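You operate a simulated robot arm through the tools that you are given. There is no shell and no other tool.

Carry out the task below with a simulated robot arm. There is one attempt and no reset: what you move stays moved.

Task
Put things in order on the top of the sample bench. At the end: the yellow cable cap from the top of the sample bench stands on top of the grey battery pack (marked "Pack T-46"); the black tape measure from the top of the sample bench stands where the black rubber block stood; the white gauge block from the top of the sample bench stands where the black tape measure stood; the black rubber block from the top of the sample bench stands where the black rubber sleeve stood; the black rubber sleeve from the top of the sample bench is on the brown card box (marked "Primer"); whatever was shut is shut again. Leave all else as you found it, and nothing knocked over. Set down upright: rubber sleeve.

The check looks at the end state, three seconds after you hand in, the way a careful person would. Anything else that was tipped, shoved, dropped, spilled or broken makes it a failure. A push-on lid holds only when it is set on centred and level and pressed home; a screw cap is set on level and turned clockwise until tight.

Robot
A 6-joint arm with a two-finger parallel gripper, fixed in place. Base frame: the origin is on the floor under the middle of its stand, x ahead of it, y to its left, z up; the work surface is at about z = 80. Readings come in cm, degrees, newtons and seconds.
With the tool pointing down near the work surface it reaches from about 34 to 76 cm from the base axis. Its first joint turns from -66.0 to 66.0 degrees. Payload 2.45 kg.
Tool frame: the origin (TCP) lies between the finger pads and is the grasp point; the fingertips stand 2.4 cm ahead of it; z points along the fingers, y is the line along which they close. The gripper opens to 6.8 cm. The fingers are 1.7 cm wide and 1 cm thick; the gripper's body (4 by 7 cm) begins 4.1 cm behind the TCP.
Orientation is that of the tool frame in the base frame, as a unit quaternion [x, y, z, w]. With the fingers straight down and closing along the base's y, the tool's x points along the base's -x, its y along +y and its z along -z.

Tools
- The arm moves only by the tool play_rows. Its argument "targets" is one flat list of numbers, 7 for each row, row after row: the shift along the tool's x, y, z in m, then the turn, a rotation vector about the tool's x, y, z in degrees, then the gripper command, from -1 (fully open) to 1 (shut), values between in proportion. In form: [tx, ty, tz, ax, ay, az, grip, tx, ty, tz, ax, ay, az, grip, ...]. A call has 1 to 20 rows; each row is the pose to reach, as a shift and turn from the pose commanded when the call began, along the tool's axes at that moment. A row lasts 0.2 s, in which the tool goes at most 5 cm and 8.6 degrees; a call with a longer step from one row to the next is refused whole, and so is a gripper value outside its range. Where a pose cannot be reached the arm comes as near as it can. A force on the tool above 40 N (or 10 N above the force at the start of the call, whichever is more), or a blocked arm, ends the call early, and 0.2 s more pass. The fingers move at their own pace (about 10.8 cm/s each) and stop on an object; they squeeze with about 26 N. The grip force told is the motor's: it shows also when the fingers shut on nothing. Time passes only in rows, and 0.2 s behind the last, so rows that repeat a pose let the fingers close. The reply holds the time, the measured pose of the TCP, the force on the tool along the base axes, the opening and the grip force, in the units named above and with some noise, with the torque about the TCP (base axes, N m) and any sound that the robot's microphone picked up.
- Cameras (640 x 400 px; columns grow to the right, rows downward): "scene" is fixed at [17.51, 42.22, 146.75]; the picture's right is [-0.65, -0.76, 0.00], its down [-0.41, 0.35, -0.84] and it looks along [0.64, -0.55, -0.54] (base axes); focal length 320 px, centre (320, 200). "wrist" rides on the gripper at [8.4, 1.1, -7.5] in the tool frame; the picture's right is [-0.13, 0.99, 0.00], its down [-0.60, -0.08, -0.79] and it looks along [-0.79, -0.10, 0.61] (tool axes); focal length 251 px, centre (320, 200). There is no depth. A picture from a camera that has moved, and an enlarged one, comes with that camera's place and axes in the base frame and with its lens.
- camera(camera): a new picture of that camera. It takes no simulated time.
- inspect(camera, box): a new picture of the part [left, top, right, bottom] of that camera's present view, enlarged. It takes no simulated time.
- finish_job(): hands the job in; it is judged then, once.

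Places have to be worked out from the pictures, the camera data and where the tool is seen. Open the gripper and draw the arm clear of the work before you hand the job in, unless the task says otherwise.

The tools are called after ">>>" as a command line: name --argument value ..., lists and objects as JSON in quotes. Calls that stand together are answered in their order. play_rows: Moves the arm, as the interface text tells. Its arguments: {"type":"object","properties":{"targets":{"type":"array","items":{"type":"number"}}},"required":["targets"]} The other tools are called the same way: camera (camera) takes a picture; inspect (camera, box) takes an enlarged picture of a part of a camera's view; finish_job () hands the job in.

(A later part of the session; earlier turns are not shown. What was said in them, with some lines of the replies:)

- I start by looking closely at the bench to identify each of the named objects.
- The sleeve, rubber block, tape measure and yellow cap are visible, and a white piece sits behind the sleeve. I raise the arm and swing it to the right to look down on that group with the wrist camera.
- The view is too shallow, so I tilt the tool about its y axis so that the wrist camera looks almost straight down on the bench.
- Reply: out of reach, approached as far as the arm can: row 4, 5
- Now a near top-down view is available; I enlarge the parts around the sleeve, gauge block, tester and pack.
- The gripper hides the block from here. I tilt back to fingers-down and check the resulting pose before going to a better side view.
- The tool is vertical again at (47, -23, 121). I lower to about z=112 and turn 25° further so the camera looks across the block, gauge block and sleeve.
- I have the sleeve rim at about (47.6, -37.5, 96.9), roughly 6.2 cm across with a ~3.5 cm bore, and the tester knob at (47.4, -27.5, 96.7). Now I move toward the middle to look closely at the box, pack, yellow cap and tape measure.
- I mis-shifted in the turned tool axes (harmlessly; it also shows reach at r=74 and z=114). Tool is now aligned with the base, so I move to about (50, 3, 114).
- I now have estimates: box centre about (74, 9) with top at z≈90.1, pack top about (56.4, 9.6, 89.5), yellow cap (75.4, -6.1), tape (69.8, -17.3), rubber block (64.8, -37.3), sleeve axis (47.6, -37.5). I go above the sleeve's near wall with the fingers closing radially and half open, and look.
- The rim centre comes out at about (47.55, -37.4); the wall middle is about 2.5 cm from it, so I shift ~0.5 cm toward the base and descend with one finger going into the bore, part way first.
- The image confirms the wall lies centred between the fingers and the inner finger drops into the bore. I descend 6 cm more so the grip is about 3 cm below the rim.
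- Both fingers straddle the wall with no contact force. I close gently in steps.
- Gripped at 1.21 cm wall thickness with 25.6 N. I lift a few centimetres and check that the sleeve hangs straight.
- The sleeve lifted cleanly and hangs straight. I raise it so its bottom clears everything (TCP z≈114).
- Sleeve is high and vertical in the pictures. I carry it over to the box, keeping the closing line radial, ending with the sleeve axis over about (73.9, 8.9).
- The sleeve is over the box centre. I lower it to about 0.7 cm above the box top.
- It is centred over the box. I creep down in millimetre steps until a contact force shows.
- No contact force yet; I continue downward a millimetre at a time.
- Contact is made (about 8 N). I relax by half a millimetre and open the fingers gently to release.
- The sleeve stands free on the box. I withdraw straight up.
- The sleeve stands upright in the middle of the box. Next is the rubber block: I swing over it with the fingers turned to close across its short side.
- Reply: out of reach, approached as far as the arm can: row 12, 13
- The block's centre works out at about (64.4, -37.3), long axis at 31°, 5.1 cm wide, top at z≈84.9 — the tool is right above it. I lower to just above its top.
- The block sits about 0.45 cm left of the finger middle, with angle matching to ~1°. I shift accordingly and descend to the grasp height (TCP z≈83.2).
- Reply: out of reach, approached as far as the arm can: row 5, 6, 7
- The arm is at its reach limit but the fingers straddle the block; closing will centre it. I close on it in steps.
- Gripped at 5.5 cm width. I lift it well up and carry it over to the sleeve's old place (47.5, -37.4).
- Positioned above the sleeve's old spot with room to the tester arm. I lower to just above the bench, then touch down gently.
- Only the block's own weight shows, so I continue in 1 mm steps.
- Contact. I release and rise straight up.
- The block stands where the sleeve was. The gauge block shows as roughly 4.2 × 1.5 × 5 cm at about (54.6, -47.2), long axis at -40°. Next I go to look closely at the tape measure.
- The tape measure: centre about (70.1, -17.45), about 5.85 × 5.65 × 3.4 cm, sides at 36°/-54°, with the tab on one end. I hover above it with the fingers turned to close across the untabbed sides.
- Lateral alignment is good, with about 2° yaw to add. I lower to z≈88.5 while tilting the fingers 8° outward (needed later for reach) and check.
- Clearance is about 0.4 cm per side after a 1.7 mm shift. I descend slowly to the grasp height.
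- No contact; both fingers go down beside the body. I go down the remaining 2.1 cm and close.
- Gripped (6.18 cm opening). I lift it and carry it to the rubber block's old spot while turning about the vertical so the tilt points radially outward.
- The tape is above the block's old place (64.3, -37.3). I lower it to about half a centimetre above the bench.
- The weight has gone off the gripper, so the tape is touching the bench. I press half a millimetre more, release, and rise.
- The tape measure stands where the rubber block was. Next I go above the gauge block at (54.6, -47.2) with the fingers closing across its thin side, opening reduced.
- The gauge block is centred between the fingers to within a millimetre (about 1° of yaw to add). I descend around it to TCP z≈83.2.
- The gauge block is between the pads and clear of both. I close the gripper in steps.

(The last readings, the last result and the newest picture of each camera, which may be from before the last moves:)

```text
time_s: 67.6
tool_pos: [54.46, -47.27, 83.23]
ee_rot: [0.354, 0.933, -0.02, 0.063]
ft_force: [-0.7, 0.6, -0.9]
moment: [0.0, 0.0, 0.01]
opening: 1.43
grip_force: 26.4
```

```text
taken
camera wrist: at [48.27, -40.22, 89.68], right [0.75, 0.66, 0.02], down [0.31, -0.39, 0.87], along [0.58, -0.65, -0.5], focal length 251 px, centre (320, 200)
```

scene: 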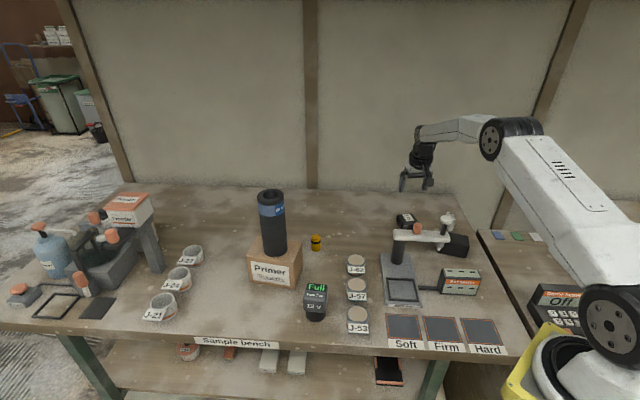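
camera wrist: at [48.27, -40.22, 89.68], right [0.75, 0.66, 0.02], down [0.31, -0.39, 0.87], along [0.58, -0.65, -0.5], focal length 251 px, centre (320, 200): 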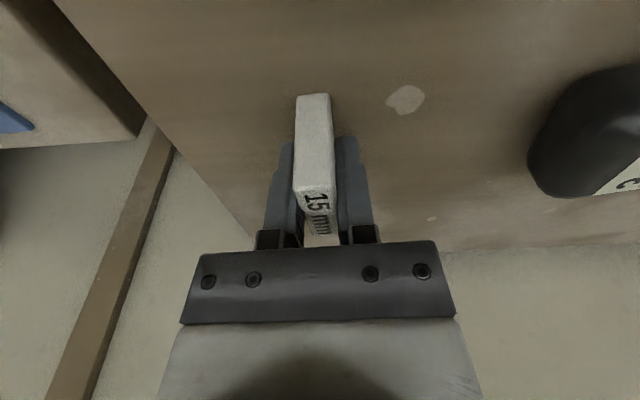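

Held at 1.43 cm. I lift it and carry it over to the tape measure's old place (70.1, -17.4).

>>> play_rows --targets '[-0.002, 0, -0.015, 0, 0, 0, 1, -0.0066, 0.0004, -0.05, 0, 0, 0, 1, -0.0118, 0.0007, -0.089, 0, 0, 0, 1, -0.0171, 0.001, -0.1289, 0, 0, 0, 1, -0.0091, 0.0337, -0.1297, -0.37, 0.02, -2.75, 1, -0.001, 0.0665, -0.1306, -0.73, 0.04, -5.49, 1, 0.0071, 0.0992, -0.1314, -1.1, 0.06, -8.24, 1, 0.0151, 0.1319, -0.1322, -1.46, 0.08, -10.99, 1, 0.0232, 0.1647, -0.1331, -1.83, 0.1, -13.74, 1, 0.0312, 0.1974, -0.1339, -2.19, 0.12, -16.48, 1, 0.0393, 0.2301, -0.1347, -2.56, 0.14, -19.23, 1, 0.0473, 0.2628, -0.1355, -2.92, 0.16, -21.98, 1, 0.0554, 0.2956, -0.1364, -3.29, 0.18, -24.72, 1, 0.061, 0.32, -0.137, -3.54, 0.19, -26.6, 1, 0.0634, 0.3283, -0.1372, -3.65, 0.2, -27.47, 1, 0.0634, 0.3283, -0.1372, -3.65, 0.2, -27.47, 1]'

>>> camera --camera "wrist"

>>> camera --camera "scene"

```text
time_s: 71.0
tool_pos: [70.17, -17.42, 96.12]
ee_rot: [0.12, 0.99, -0.006, 0.067]
ft_force: [-0.3, -0.8, -0.3]
moment: [-0.03, 0.0, 0.0]
opening: 1.43
grip_force: 26.3
```

```text
taken
camera wrist: at [61.51, -13.99, 102.56], right [0.36, 0.93, 0.02], down [0.46, -0.2, 0.87], along [0.81, -0.3, -0.5], focal length 251 px, centre (320, 200)
```

wrist: 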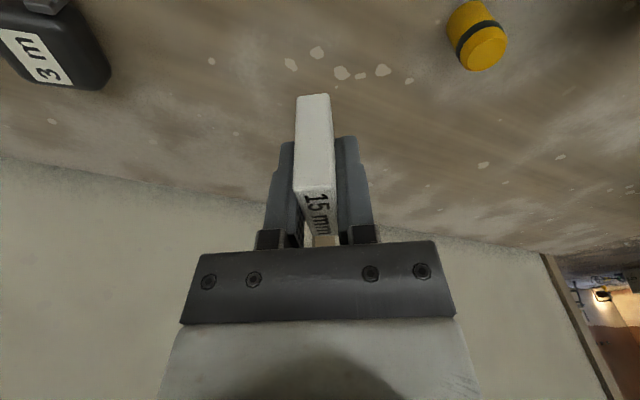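

```text
taken
```

scene: 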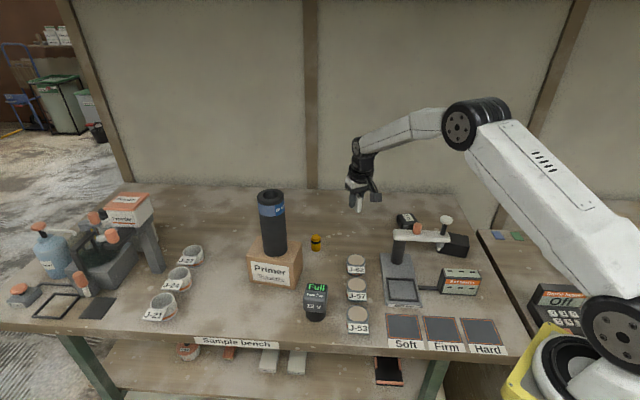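

Above the tape's old spot. I lower to about half a centimetre above the bench.

>>> play_rows --targets '[0.004, -0.0001, 0.0297, 0, 0, 0, 1, 0.008, -0.0002, 0.0595, 0, 0, 0, 1, 0.012, -0.0004, 0.0892, 0, 0, 0, 1, 0.0147, -0.0005, 0.109, 0, 0, 0, 1, 0.0162, -0.0005, 0.12, 0, 0, 0, 1, 0.0166, -0.0005, 0.1229, 0, 0, 0, 1]'

>>> inspect --camera "scene" --box '[310, 170, 410, 260]'

```text
time_s: 72.4
tool_pos: [70.23, -17.31, 83.84]
ee_rot: [0.121, 0.99, -0.005, 0.067]
ft_force: [-0.2, 0.1, -0.6]
moment: [0.01, 0.02, 0.0]
opening: 1.42
grip_force: 26.0
```

```text
4.44 times, centred on (360, 215) of scene
camera zoom: at [17.51, 42.22, 146.75], right [-0.65, -0.76, 0.0], down [-0.41, 0.35, -0.84], along [0.64, -0.55, -0.54], focal length 1422 px, centre (142, 133)
```

zoom: 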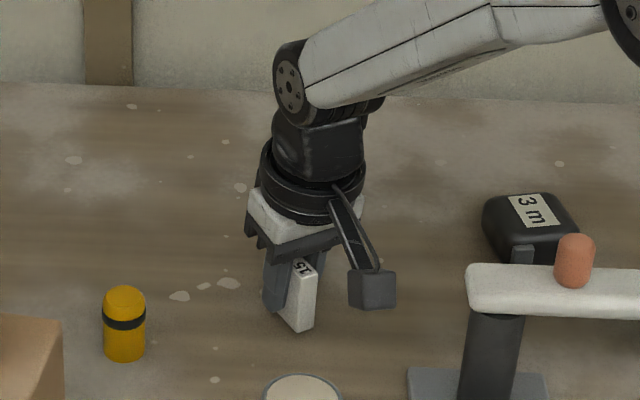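

>>> play_rows --targets '[0.0002, 0, 0.0015, 0, 0, 0, 1, 0.0004, 0, 0.003, 0, 0, 0, 1, 0.0005, 0, 0.004, 0, 0, 0, 1]'

```text
time_s: 73.2
tool_pos: [70.19, -17.34, 83.5]
ee_rot: [0.12, 0.991, -0.005, 0.066]
ft_force: [0.2, 0.1, 0.1]
moment: [-0.03, 0.01, 0.0]
opening: 1.41
grip_force: 25.5
```

No contact yet; I continue down in 1 mm steps.

>>> play_rows --targets '[0.0001, 0, 0.001, 0, 0, 0, 1, 0.0003, 0, 0.002, 0, 0, 0, 1]'

```text
time_s: 73.8
tool_pos: [70.38, -17.38, 83.4]
ee_rot: [0.121, 0.99, -0.006, 0.066]
ft_force: [0.0, 0.0, 0.2]
moment: [0.02, -0.03, 0.01]
opening: 1.45
grip_force: 25.9
```

>>> play_rows --targets '[0.0001, 0, 0.001, 0, 0, 0, 1, 0.0003, 0, 0.002, 0, 0, 0, 1]'

```text
time_s: 74.4
tool_pos: [70.39, -17.33, 83.23]
ee_rot: [0.121, 0.99, -0.005, 0.069]
ft_force: [-2.8, 1.7, 11.6]
moment: [0.05, 0.19, 0.01]
opening: 1.45
grip_force: 26.2
```

Contact at 11.6 N. I ease off half a millimetre, open slowly, and rise straight up.

>>> play_rows --targets '[-0.0001, 0, -0.0007, 0, 0, 0, 1, -0.0001, 0, -0.0007, 0, 0, 0, 0.57, -0.0001, 0, -0.0007, 0, 0, 0, 0.5, -0.0001, 0, -0.0007, 0, 0, 0, 0.3, -0.0001, 0, -0.0007, 0, 0, 0, 0, -0.0001, 0, -0.0007, 0, 0, 0, -0.3, -0.0015, 0, -0.011, 0, 0, 0, -0.3, -0.003, 0, -0.022, 0, 0, 0, -0.3, -0.0054, 0, -0.04, 0, 0, 0, -0.3, -0.0095, 0, -0.07, 0, 0, 0, -0.3, -0.0136, 0, -0.1, 0, 0, 0, -0.5]'

>>> camera --camera "wrist"

>>> inspect --camera "scene" --box '[290, 170, 410, 270]'

```text
time_s: 76.8
tool_pos: [70.3, -17.43, 93.29]
ee_rot: [0.121, 0.99, -0.005, 0.066]
ft_force: [0.2, 0.0, -0.1]
moment: [-0.03, -0.02, 0.03]
opening: 5.1
grip_force: 0.1
```

```text
taken
camera wrist: at [61.5, -14.11, 99.68], right [0.36, 0.93, 0.02], down [0.46, -0.2, 0.87], along [0.81, -0.3, -0.5], focal length 251 px, centre (320, 200)
```

wrist: 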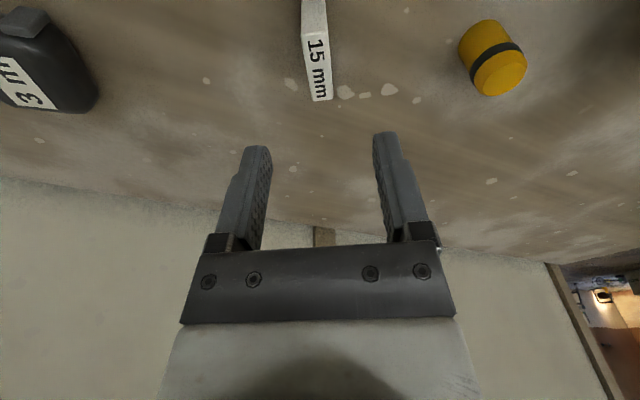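

```text
4.00 times, centred on (350, 220) of scene
camera zoom: at [17.51, 42.22, 146.75], right [-0.65, -0.76, 0.0], down [-0.41, 0.35, -0.84], along [0.64, -0.55, -0.54], focal length 1280 px, centre (200, 120)
```

zoom: 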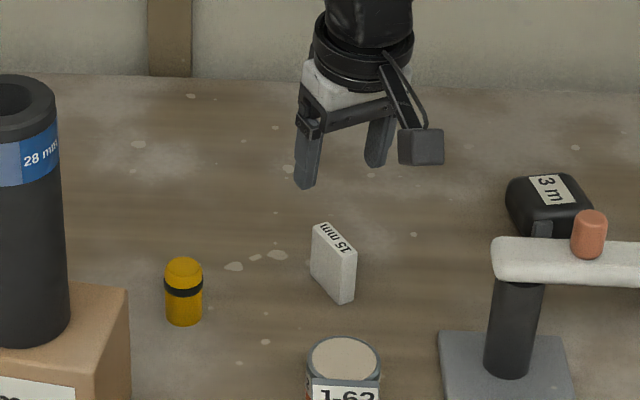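

The gauge block stands upright on the tape's old spot. Now the yellow cap: I enlarge the wrist view to pin its position.

>>> inspect --camera "wrist" --box '[440, 0, 560, 110]'

>>> inspect --camera "scene" --box '[295, 220, 335, 260]'

```text
3.64 times, centred on (500, 55) of wrist
camera zoom: at [61.5, -14.11, 99.68], right [0.36, 0.93, 0.02], down [0.46, -0.2, 0.87], along [0.81, -0.3, -0.5], focal length 914 px, centre (-334, 727)
```

zoom: 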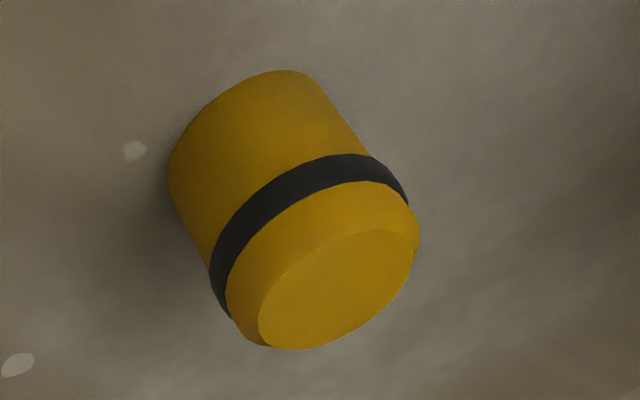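

```text
10.00 times, centred on (315, 240) of scene
camera zoom: at [17.51, 42.22, 146.75], right [-0.65, -0.76, 0.0], down [-0.41, 0.35, -0.84], along [0.64, -0.55, -0.54], focal length 3199 px, centre (370, -200)
```

zoom: 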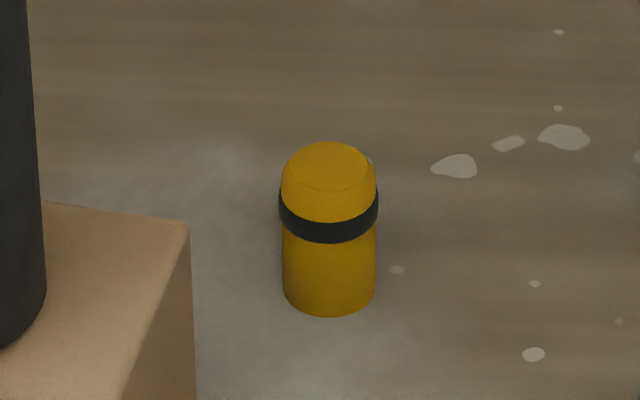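

The cap's top centre triangulates to (75.7, -6.15, 84.8), about 2.9 cm across. It's at the edge of reach, so I hover above it with a slightly larger outward tilt (12°).

>>> play_rows --targets '[-0.0036, 0.0204, 0.001, -0.2, -0.66, -1.5, -0.5, -0.0071, 0.0408, 0.002, -0.4, -1.31, -3, -0.5, -0.0107, 0.0612, 0.004, -0.6, -1.97, -4.6, -0.5, -0.0142, 0.0815, 0.01, -0.8, -2.63, -6.1, -0.5, -0.0178, 0.1019, 0.02, -1.0, -3.28, -7.6, -0.5, -0.0213, 0.1223, 0.0319, -1.21, -3.94, -9.12, -0.5, -0.0213, 0.1223, 0.0319, -1.21, -3.94, -9.12, -0.5]'

>>> camera --camera "wrist"

>>> inspect --camera "scene" --box '[270, 170, 370, 270]'

```text
time_s: 78.4
tool_pos: [75.68, -6.12, 90.52]
ee_rot: [0.04, 0.994, -0.004, 0.101]
ft_force: [0.2, 0.5, -1.2]
moment: [-0.01, 0.01, 0.01]
opening: 5.07
grip_force: 0.0
```

```text
taken
camera wrist: at [66.14, -4.14, 96.18], right [0.21, 0.98, 0.03], down [0.42, -0.11, 0.9], along [0.88, -0.17, -0.44], focal length 251 px, centre (320, 200)
```

wrist: 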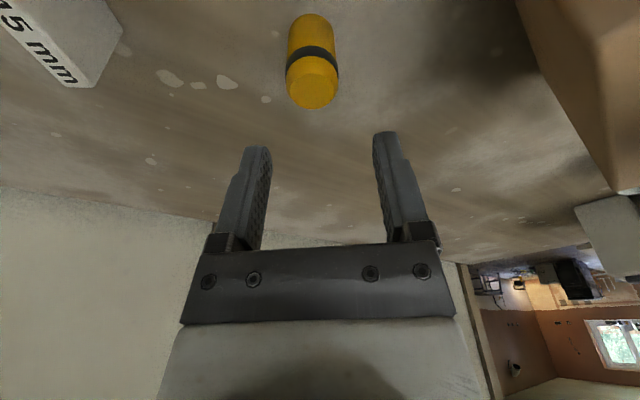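

```text
4.00 times, centred on (320, 220) of scene
camera zoom: at [17.51, 42.22, 146.75], right [-0.65, -0.76, 0.0], down [-0.41, 0.35, -0.84], along [0.64, -0.55, -0.54], focal length 1280 px, centre (320, 120)
```

zoom: 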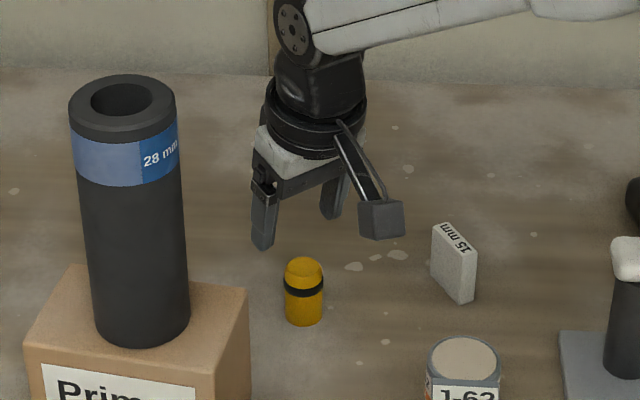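

>>> inspect --camera "wrist" --box '[270, 0, 370, 120]'

```text
3.33 times, centred on (320, 60) of wrist
camera zoom: at [66.14, -4.14, 96.18], right [0.21, 0.98, 0.03], down [0.42, -0.11, 0.9], along [0.88, -0.17, -0.44], focal length 838 px, centre (320, 667)
```

zoom: 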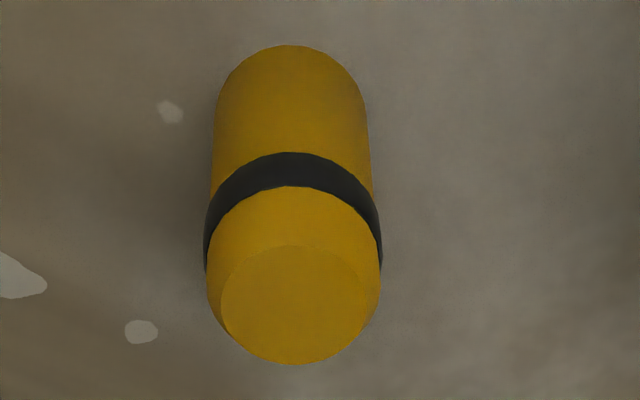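

The cap is 0.25 cm left of the finger middle, otherwise aligned. I shift and descend to TCP z≈83.5.

>>> play_rows --targets '[0.0, -0.0025, 0, 0, 0, 0, -0.5, 0.003, -0.0025, 0.0147, 0, 0, 0, -0.5, 0.006, -0.0025, 0.0294, 0, 0, 0, -0.5, 0.009, -0.0025, 0.0441, 0, 0, 0, -0.5, 0.012, -0.0025, 0.0587, 0, 0, 0, -0.5, 0.0141, -0.0025, 0.0685, 0, 0, 0, -0.5]'

>>> camera --camera "wrist"

>>> inspect --camera "scene" --box '[270, 170, 370, 270]'

```text
time_s: 79.8
tool_pos: [75.52, -6.38, 83.28]
ee_rot: [0.041, 0.994, -0.004, 0.101]
ft_force: [0.4, 0.1, -0.2]
moment: [0.01, 0.02, 0.03]
opening: 5.11
grip_force: 0.0
```

```text
taken
camera wrist: at [66.06, -4.49, 89.02], right [0.21, 0.98, 0.03], down [0.42, -0.11, 0.9], along [0.88, -0.18, -0.44], focal length 251 px, centre (320, 200)
```

wrist: 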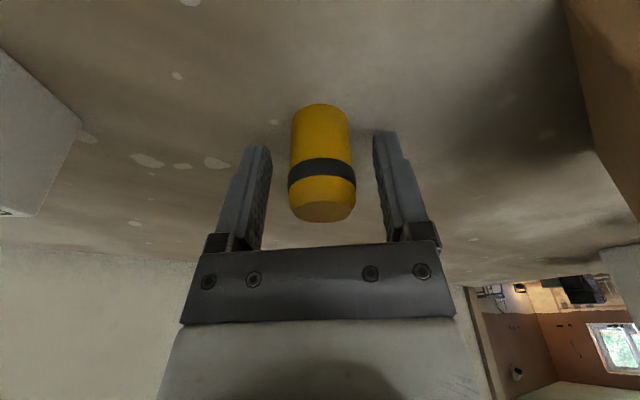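

```text
4.00 times, centred on (320, 220) of scene
camera zoom: at [17.51, 42.22, 146.75], right [-0.65, -0.76, 0.0], down [-0.41, 0.35, -0.84], along [0.64, -0.55, -0.54], focal length 1280 px, centre (320, 120)
```

zoom: 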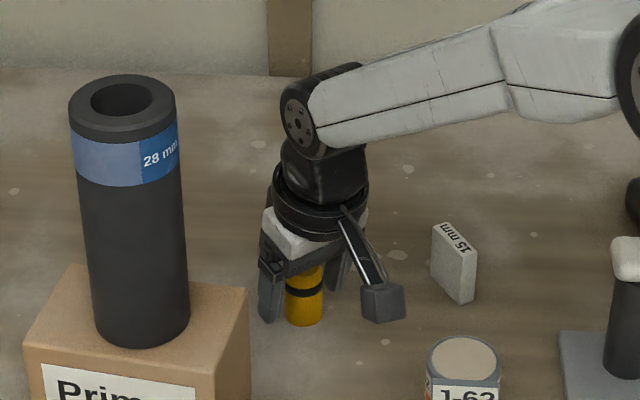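

The cap is between the fingers at z≈83.3. I close in steps.

>>> play_rows --targets '[0, 0, 0, 0, 0, 0, -0.2, 0, 0, 0, 0, 0, 0, 0, 0, 0, 0, 0, 0, 0, 0.1, 0, 0, 0, 0, 0, 0, 0.2, 0, 0, 0, 0, 0, 0, 0.4, 0, 0, 0, 0, 0, 0, 1, 0, 0, 0, 0, 0, 0, 1, 0, 0, 0, 0, 0, 0, 1]'

>>> camera --camera "wrist"

```text
time_s: 81.6
tool_pos: [75.75, -6.52, 83.44]
ee_rot: [0.041, 0.994, -0.004, 0.102]
ft_force: [0.9, 0.1, 0.2]
moment: [-0.01, 0.0, 0.01]
opening: 2.82
grip_force: 25.8
```

```text
taken
camera wrist: at [66.08, -4.48, 89.08], right [0.21, 0.98, 0.03], down [0.42, -0.11, 0.9], along [0.88, -0.18, -0.44], focal length 251 px, centre (320, 200)
```

wrist: 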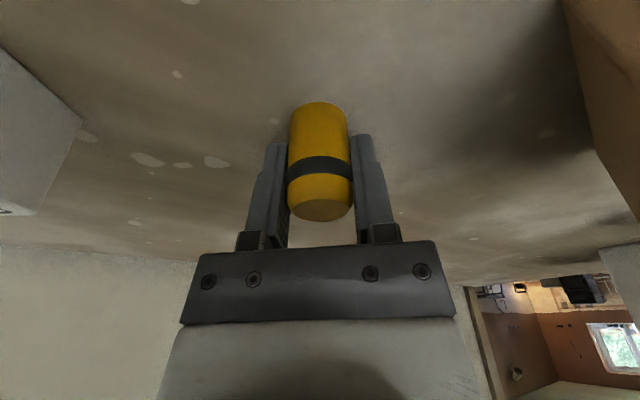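

Gripped at 2.82 cm. I lift the cap, draw back toward the base clear of the sleeve, and go to a viewing position short of the battery pack.

>>> play_rows --targets '[-0.0035, 0, -0.017, 0, 0, 0, 1, -0.0108, 0, -0.052, 0, 0, 0, 1, -0.0185, 0, -0.09, 0, 0, 0, 1, -0.0264, 0, -0.1273, 0, 0, 0, 1, 0.0046, 0.0022, -0.1337, 0, 0, 0, 1, 0.0356, 0.0044, -0.1402, 0, 0, 0, 1, 0.0667, 0.0066, -0.1466, 0, 0, 0, 1, 0.0977, 0.0088, -0.1531, 0, 0, 0, 1, 0.1287, 0.011, -0.1595, 0, 0, 0, 1, 0.1505, 0.0331, -0.1722, -0.6, 0, -2.8, 1, 0.1723, 0.0552, -0.1848, -1.2, 0, -5.6, 1, 0.1941, 0.0774, -0.1975, -1.7, 0, -8.4, 1, 0.2159, 0.0995, -0.2101, -2.3, 0, -11.2, 1, 0.2377, 0.1216, -0.2228, -2.9, 0, -14, 1, 0.2377, 0.1216, -0.2228, -2.9, 0, -14, 1]'

>>> camera --camera "wrist"

>>> camera --camera "scene"

```text
time_s: 84.8
tool_pos: [48.76, 8.03, 100.28]
ee_rot: [-0.083, 0.991, 0.009, 0.101]
ft_force: [0.5, 0.6, 0.1]
moment: [0.02, 0.02, -0.01]
opening: 2.78
grip_force: 25.8
```

```text
taken
camera wrist: at [39.08, 7.57, 106.09], right [-0.04, 1.0, 0.03], down [0.44, -0.01, 0.9], along [0.9, 0.05, -0.44], focal length 251 px, centre (320, 200)
```

wrist: 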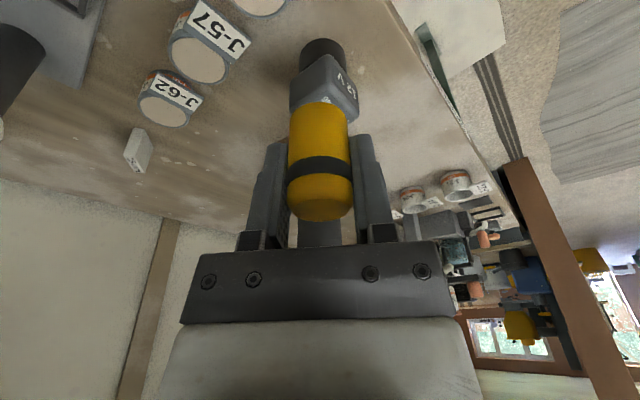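

```text
taken
```

scene: 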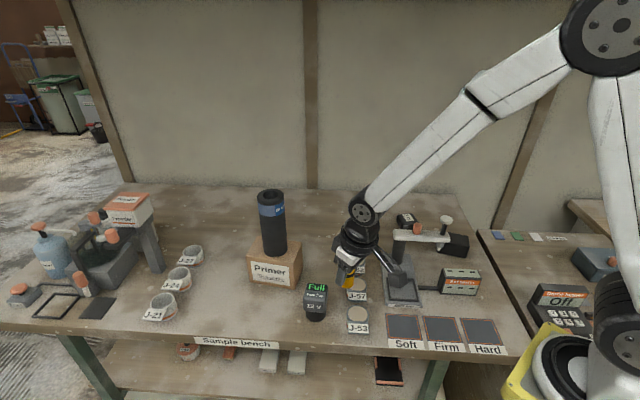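

The held cap hides the pack's top, so I step 10 cm to the side and slightly up for a clear view of it.

>>> play_rows --targets '[0.0034, -0.0329, -0.0109, 0, 0, 0, 1, 0.0068, -0.0657, -0.0219, 0, 0, 0, 1, 0.0102, -0.0986, -0.0328, 0, 0, 0, 1, 0.0102, -0.0986, -0.0328, 0, 0, 0, 1]'

>>> camera --camera "wrist"

>>> inspect --camera "wrist" --box '[380, 0, 560, 130]'

>>> inspect --camera "scene" --box '[290, 275, 340, 325]'

```text
time_s: 85.8
tool_pos: [49.03, -2.22, 103.4]
ee_rot: [-0.084, 0.991, 0.008, 0.1]
ft_force: [0.5, 0.7, -0.2]
moment: [-0.01, -0.01, 0.01]
opening: 2.77
grip_force: 26.0
```

```text
taken
camera wrist: at [39.21, -2.55, 109.11], right [-0.04, 1.0, 0.03], down [0.44, -0.01, 0.9], along [0.9, 0.05, -0.44], focal length 251 px, centre (320, 200)
```

wrist: 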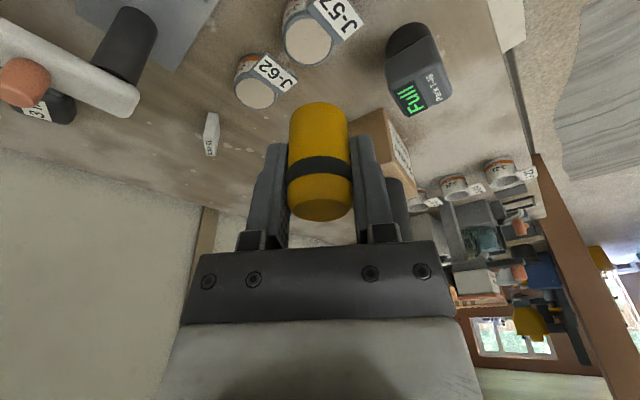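

```text
3.08 times, centred on (470, 65) of wrist
camera zoom: at [39.21, -2.55, 109.11], right [-0.04, 1.0, 0.03], down [0.44, -0.01, 0.9], along [0.9, 0.05, -0.44], focal length 774 px, centre (-142, 615)
```

zoom: 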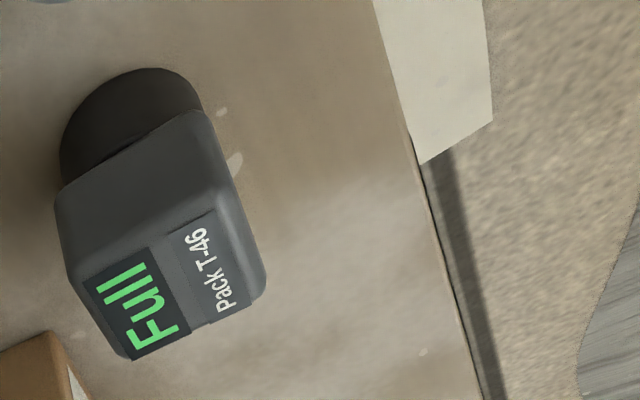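

```text
8.00 times, centred on (315, 300) of scene
camera zoom: at [17.51, 42.22, 146.75], right [-0.66, -0.76, 0.0], down [-0.41, 0.35, -0.84], along [0.64, -0.55, -0.54], focal length 2559 px, centre (360, -600)
```

zoom: 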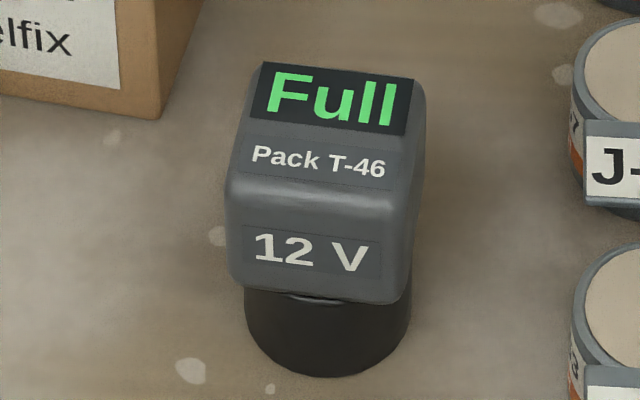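

Triangulation puts the pack's top centre at about (57.1, 9.2, 88.2), roughly 5 cm square. I bring the cap over it at TCP z≈97.

>>> play_rows --targets '[-0.0166, 0.02, 0.004, 0, 0, 0, 1, -0.0333, 0.0401, 0.015, 0, 0, 0, 1, -0.05, 0.0601, 0.034, 0, 0, 0, 1, -0.0666, 0.0802, 0.058, 0, 0, 0, 1, -0.0832, 0.1002, 0.0822, 0, 0, 0, 1, -0.0832, 0.1002, 0.0822, 0, 0, 0, 1]'

>>> camera --camera "wrist"

>>> inspect --camera "scene" --box '[270, 230, 370, 330]'

```text
time_s: 87.2
tool_pos: [56.97, 9.38, 96.94]
ee_rot: [-0.083, 0.991, 0.009, 0.101]
ft_force: [-0.6, 0.5, -0.1]
moment: [0.03, -0.02, 0.0]
opening: 2.75
grip_force: 26.2
```

```text
taken
camera wrist: at [47.31, 8.96, 102.65], right [-0.04, 1.0, 0.03], down [0.44, -0.01, 0.9], along [0.9, 0.05, -0.44], focal length 251 px, centre (320, 200)
```

wrist: 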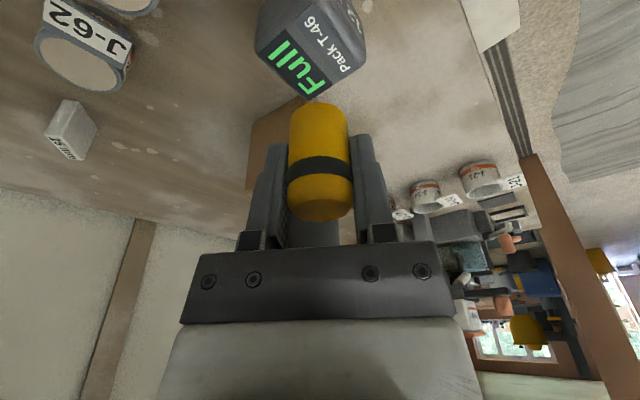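

```text
4.00 times, centred on (320, 280) of scene
camera zoom: at [17.51, 42.22, 146.75], right [-0.65, -0.76, 0.0], down [-0.41, 0.35, -0.84], along [0.64, -0.55, -0.54], focal length 1280 px, centre (320, -120)
```

zoom: 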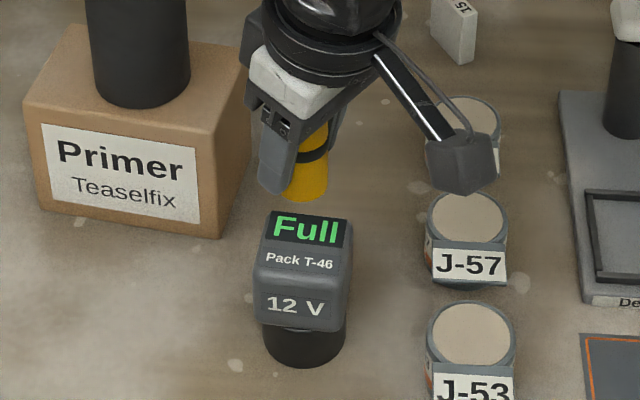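

>>> inspect --camera "wrist" --box '[230, 0, 390, 120]'

```text
3.33 times, centred on (310, 60) of wrist
camera zoom: at [47.31, 8.96, 102.65], right [-0.04, 1.0, 0.03], down [0.44, -0.01, 0.9], along [0.9, 0.05, -0.44], focal length 838 px, centre (353, 667)
```

zoom: 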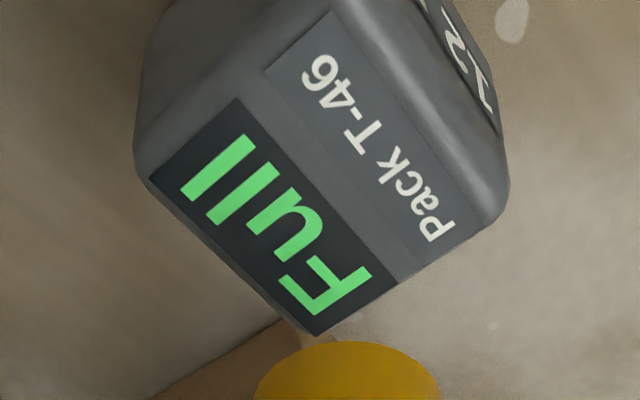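

The cap's axis lands within ~2 mm of the pack-top centre. I nudge and lower to about 0.7 cm above contact.

>>> play_rows --targets '[0, -0.002, 0, 0, 0, 0, 1, 0.0024, -0.002, 0.0118, 0, 0, 0, 1, 0.0048, -0.002, 0.0235, 0, 0, 0, 1, 0.0072, -0.002, 0.0353, 0, 0, 0, 1, 0.0093, -0.002, 0.0456, 0, 0, 0, 1, 0.0093, -0.002, 0.0456, 0, 0, 0, 1]'

>>> inspect --camera "scene" --box '[270, 230, 370, 330]'

>>> camera --camera "wrist"

```text
time_s: 88.6
tool_pos: [56.97, 9.22, 92.32]
ee_rot: [-0.083, 0.991, 0.008, 0.101]
ft_force: [-0.1, 0.3, -0.6]
moment: [0.0, 0.01, -0.01]
opening: 2.74
grip_force: 25.7
```

```text
4.00 times, centred on (320, 280) of scene
camera zoom: at [17.51, 42.22, 146.75], right [-0.65, -0.76, 0.0], down [-0.41, 0.35, -0.84], along [0.64, -0.55, -0.54], focal length 1280 px, centre (320, -120)
```

zoom: 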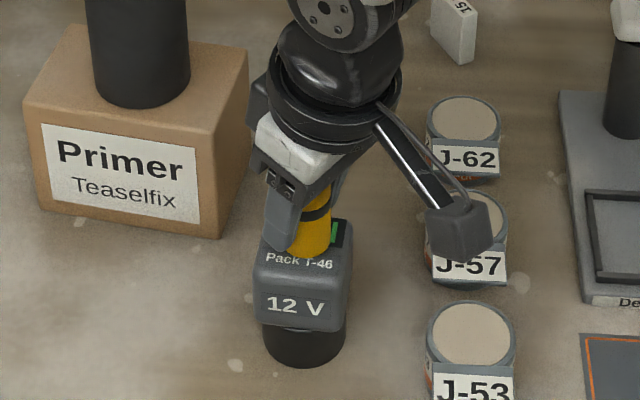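

```text
taken
camera wrist: at [47.24, 8.79, 98.06], right [-0.04, 1.0, 0.03], down [0.44, -0.01, 0.9], along [0.9, 0.05, -0.44], focal length 251 px, centre (320, 200)
```

wrist: 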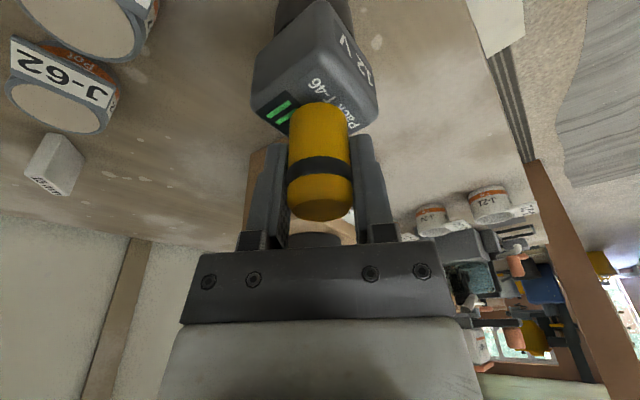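

>>> play_rows --targets '[0.0003, 0, 0.0015, 0, 0, 0, 1, 0.0006, 0, 0.003, 0, 0, 0, 1, 0.0008, 0, 0.004, 0, 0, 0, 1]'

```text
time_s: 89.4
tool_pos: [57.01, 9.33, 91.96]
ee_rot: [-0.083, 0.991, 0.008, 0.1]
ft_force: [-1.1, -0.2, -0.7]
moment: [-0.01, 0.01, 0.02]
opening: 2.75
grip_force: 26.2
```

>>> play_rows --targets '[0.0002, 0, 0.001, 0, 0, 0, 1, 0.0004, 0, 0.002, 0, 0, 0, 1]'

```text
time_s: 90.0
tool_pos: [56.91, 9.39, 91.8]
ee_rot: [-0.083, 0.991, 0.008, 0.101]
ft_force: [-0.1, 0.3, 0.1]
moment: [0.01, -0.02, -0.08]
opening: 2.73
grip_force: 26.2
```

No contact yet; I continue in 1 mm steps.

>>> play_rows --targets '[0.0002, 0, 0.001, 0, 0, 0, 1, 0.0004, 0, 0.002, 0, 0, 0, 1]'

```text
time_s: 90.6
tool_pos: [57.07, 9.32, 91.62]
ee_rot: [-0.083, 0.991, 0.008, 0.101]
ft_force: [-0.1, 1.0, 0.3]
moment: [-0.01, -0.03, 0.0]
opening: 2.75
grip_force: 26.1
```

>>> play_rows --targets '[0.0002, 0, 0.001, 0, 0, 0, 1, 0.0004, 0, 0.002, 0, 0, 0, 1]'

>>> inspect --camera "scene" --box '[290, 250, 350, 310]'

```text
time_s: 91.2
tool_pos: [57.04, 9.39, 91.52]
ee_rot: [-0.084, 0.991, 0.008, 0.103]
ft_force: [-5.3, -0.9, 17.5]
moment: [0.03, 0.16, -0.08]
opening: 2.73
grip_force: 26.2
```

```text
6.67 times, centred on (320, 280) of scene
camera zoom: at [17.46, 42.21, 146.75], right [-0.65, -0.76, 0.0], down [-0.41, 0.35, -0.84], along [0.64, -0.55, -0.54], focal length 2132 px, centre (320, -333)
```

zoom: 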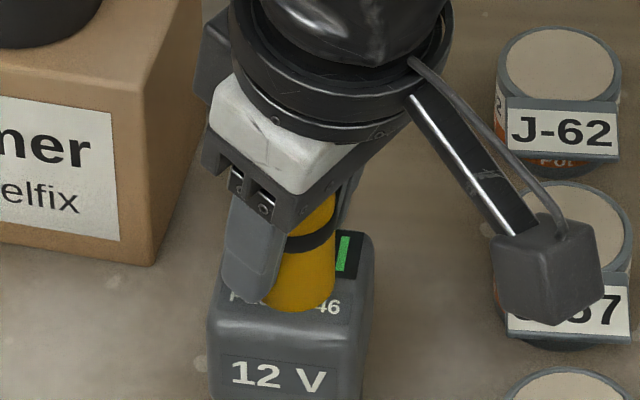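

The cap touches (17 N) but sits about half a centimetre toward the front of the pack's top. I lift it 4 mm, shift it toward the middle, and look again.

>>> play_rows --targets '[-0.0004, 0, -0.002, 0, 0, 0, 1, -0.0008, 0, -0.0039, 0, 0, 0, 1, -0.0021, -0.0012, -0.0036, 0, 0, 0, 1, -0.0034, -0.0025, -0.0034, 0, 0, 0, 1, -0.0034, -0.0025, -0.0034, 0, 0, 0, 1]'

>>> inspect --camera "scene" --box '[290, 250, 350, 310]'

```text
time_s: 92.4
tool_pos: [57.38, 9.19, 91.77]
ee_rot: [-0.084, 0.991, 0.008, 0.101]
ft_force: [0.5, 0.2, 0.5]
moment: [0.02, 0.04, 0.01]
opening: 2.73
grip_force: 26.1
```

```text
6.67 times, centred on (320, 280) of scene
camera zoom: at [17.51, 42.22, 146.75], right [-0.65, -0.76, 0.0], down [-0.41, 0.35, -0.84], along [0.64, -0.55, -0.54], focal length 2132 px, centre (320, -333)
```

zoom: 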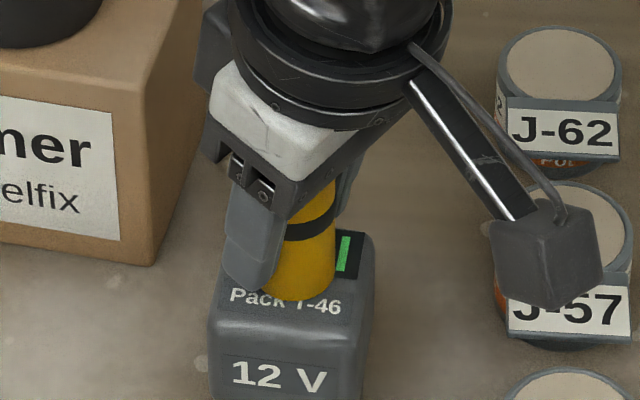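

Better centred now. I lower the 3–4 mm back to contact.

>>> play_rows --targets '[0.0003, 0, 0.0015, 0, 0, 0, 1, 0.0005, 0, 0.0025, 0, 0, 0, 1, 0.0006, 0, 0.003, 0, 0, 0, 1]'

```text
time_s: 93.2
tool_pos: [57.31, 9.15, 91.42]
ee_rot: [-0.083, 0.991, 0.009, 0.103]
ft_force: [-3.1, -1.3, 7.4]
moment: [0.01, 0.12, -0.02]
opening: 2.74
grip_force: 25.7
```

Contact at 7 N. I ease off slightly, open slowly, then rise straight up.

>>> play_rows --targets '[-0.0001, 0, -0.0003, 0, 0, 0, 1, -0.0001, 0, -0.0003, 0, 0, 0, 0.18, -0.0001, 0, -0.0003, 0, 0, 0, 0.1, -0.0001, 0, -0.0003, 0, 0, 0, -0.1, -0.0001, 0, -0.0003, 0, 0, 0, -0.3, -0.0001, 0, -0.0003, 0, 0, 0, -0.4, -0.0024, 0, -0.0118, 0, 0, 0, -0.4, -0.005, 0, -0.0245, 0, 0, 0, -0.4, -0.009, 0, -0.0441, 0, 0, 0, -0.4, -0.015, 0, -0.0735, 0, 0, 0, -0.4, -0.022, 0, -0.108, 0, 0, 0, -0.4]'

>>> camera --camera "scene"

>>> inspect --camera "scene" --box '[290, 250, 350, 330]'

>>> camera --camera "wrist"

```text
time_s: 95.6
tool_pos: [57.12, 9.07, 102.54]
ee_rot: [-0.084, 0.991, 0.009, 0.1]
ft_force: [0.4, 0.0, 0.6]
moment: [-0.02, -0.03, 0.02]
opening: 4.75
grip_force: 0.1
```

```text
taken
```

scene: 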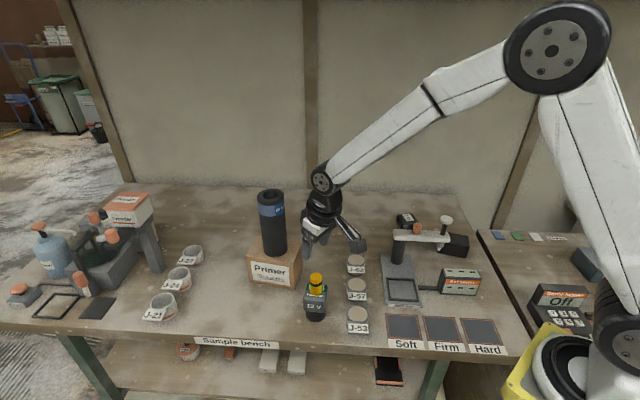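

```text
5.00 times, centred on (320, 290) of scene
camera zoom: at [17.51, 42.22, 146.75], right [-0.65, -0.76, 0.0], down [-0.41, 0.35, -0.84], along [0.64, -0.55, -0.54], focal length 1599 px, centre (320, -250)
```

zoom: 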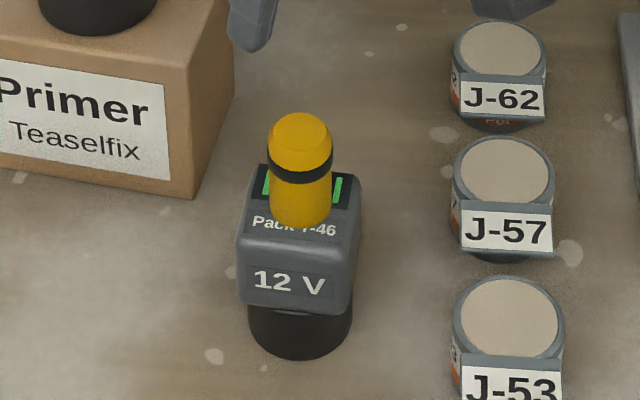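

```text
taken
camera wrist: at [47.5, 8.54, 108.33], right [-0.04, 1.0, 0.03], down [0.44, -0.01, 0.9], along [0.9, 0.05, -0.44], focal length 251 px, centre (320, 200)
```

wrist: 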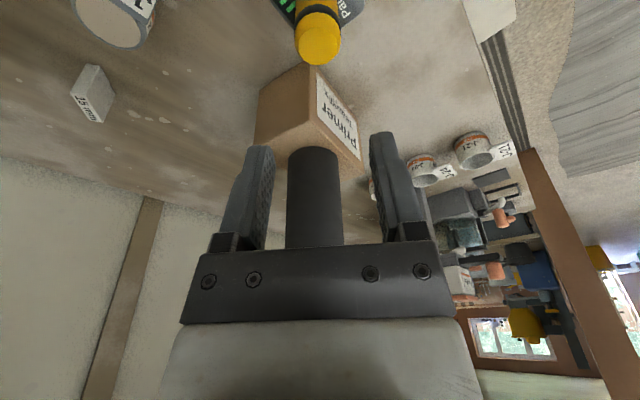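

The cap stands on the pack, and the pack hasn't moved. I open the gripper and draw the arm back up toward its starting pose.

>>> play_rows --targets '[0.004, -0.002, -0.03, 0, 0, 0, -0.6, 0.02, -0.011, -0.06, 0, 2, 0, -1, 0.04, -0.022, -0.088, 0, 4, 0, -1, 0.06, -0.033, -0.115, 0, 6, 0, -1, 0.08, -0.044, -0.14, 0, 8, 0, -1, 0.1, -0.055, -0.162, 0, 10, 0, -1, 0.1148, -0.0632, -0.1764, 0, 11.6, 0, -1, 0.1148, -0.0632, -0.1764, 0, 11.6, 0, -1]'

>>> camera --camera "scene"

>>> camera --camera "wrist"

```text
time_s: 97.4
tool_pos: [43.6, 0.41, 117.31]
ee_rot: [-0.084, 0.996, 0.0, -0.001]
ft_force: [0.2, -0.2, -0.5]
moment: [-0.01, -0.01, -0.03]
opening: 6.82
grip_force: 0.0
```

```text
taken
```

scene: 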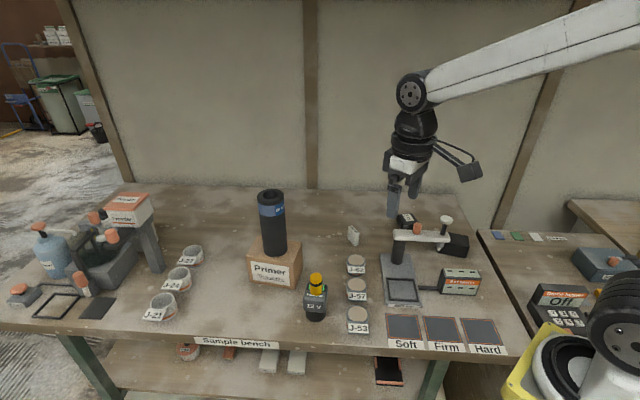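

```text
taken
camera wrist: at [35.25, 0.11, 124.91], right [-0.04, 1.0, 0.0], down [0.61, 0.02, 0.79], along [0.79, 0.03, -0.61], focal length 251 px, centre (320, 200)
```

wrist: 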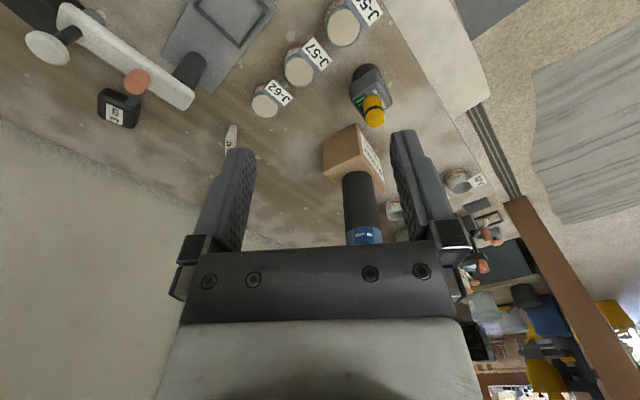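

Everything is placed and the arm is clear. I take a final enlarged look at each item before handing in.

>>> inspect --camera "scene" --box '[340, 200, 500, 300]'

>>> inspect --camera "scene" --box '[230, 180, 390, 330]'

>>> inspect --camera "scene" --box '[0, 180, 220, 330]'

>>> inspect --camera "wrist" --box '[0, 0, 240, 170]'

```text
4.00 times, centred on (420, 250) of scene
camera zoom: at [17.51, 42.22, 146.75], right [-0.66, -0.76, 0.0], down [-0.41, 0.35, -0.84], along [0.64, -0.55, -0.54], focal length 1280 px, centre (-80, 0)
```

zoom: 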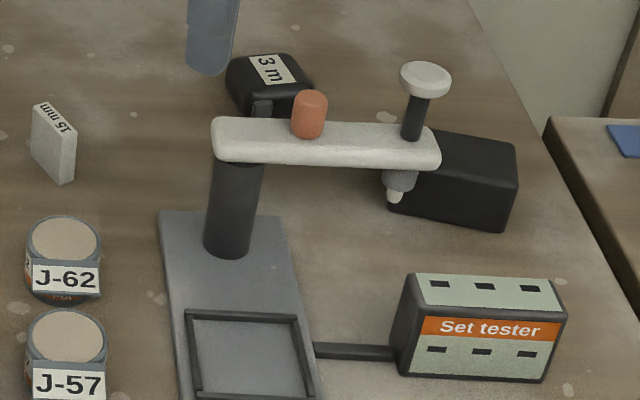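

```text
2.67 times, centred on (310, 255) of scene
camera zoom: at [17.51, 42.22, 146.75], right [-0.66, -0.76, 0.0], down [-0.41, 0.35, -0.84], along [0.64, -0.55, -0.54], focal length 853 px, centre (347, 53)
```

zoom: 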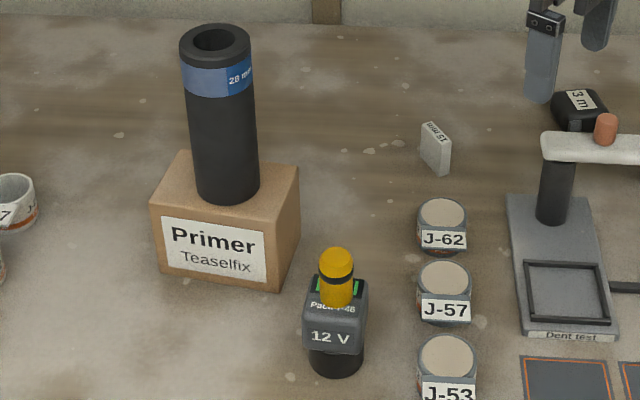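

```text
2.67 times, centred on (110, 255) of scene
camera zoom: at [17.51, 42.22, 146.75], right [-0.66, -0.76, 0.0], down [-0.41, 0.35, -0.84], along [0.64, -0.55, -0.54], focal length 853 px, centre (880, 53)
```

zoom: 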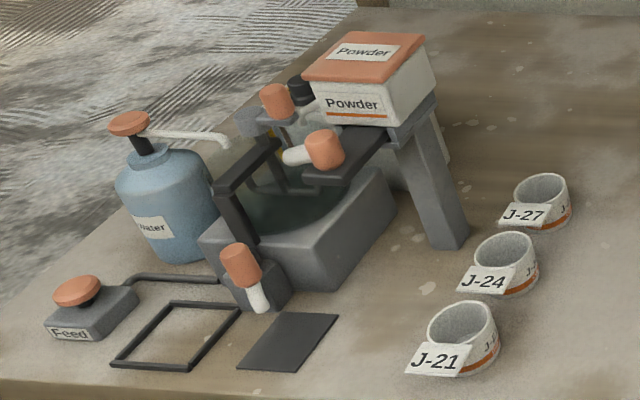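

```text
2.35 times, centred on (120, 85) of wrist
camera zoom: at [35.25, 0.11, 124.91], right [-0.04, 1.0, 0.0], down [0.61, 0.02, 0.79], along [0.79, 0.03, -0.61], focal length 592 px, centre (791, 471)
```

zoom: 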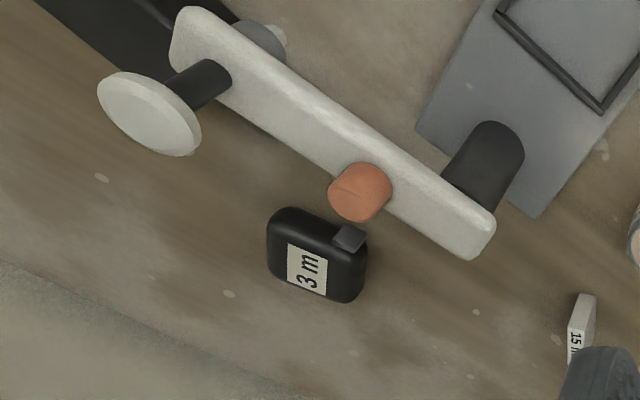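

The final views show:
- The sleeve stands upright on the Primer box, and the cap stands on the pack.
- The gauge block, tape measure and rubber block are on their new places.
- Everything else on the bench is unchanged, the gripper is open and the arm is clear.

I hand the job in.

>>> finish_job

```text
The job is handed in.
```

I moved all five items on the sample bench as asked and handed the job in. I don't have the check's verdict.

| Item | Where it is now |
|---|---|
| Rubber sleeve | Upright in the middle of the "Primer" box |
| Rubber block | Where the sleeve stood |
| Tape measure | Where the rubber block stood, label up, turned about 66° from its old direction |
| Gauge block | Upright where the tape measure stood |
| Yellow cable cap | Standing on top of Pack T-46, near the middle |

Judging by the pictures, each item is within about a centimetre of where it should be. Nothing was opened during the work. The final pictures show nothing else shifted or knocked over, and the arm is open and clear of the bench.
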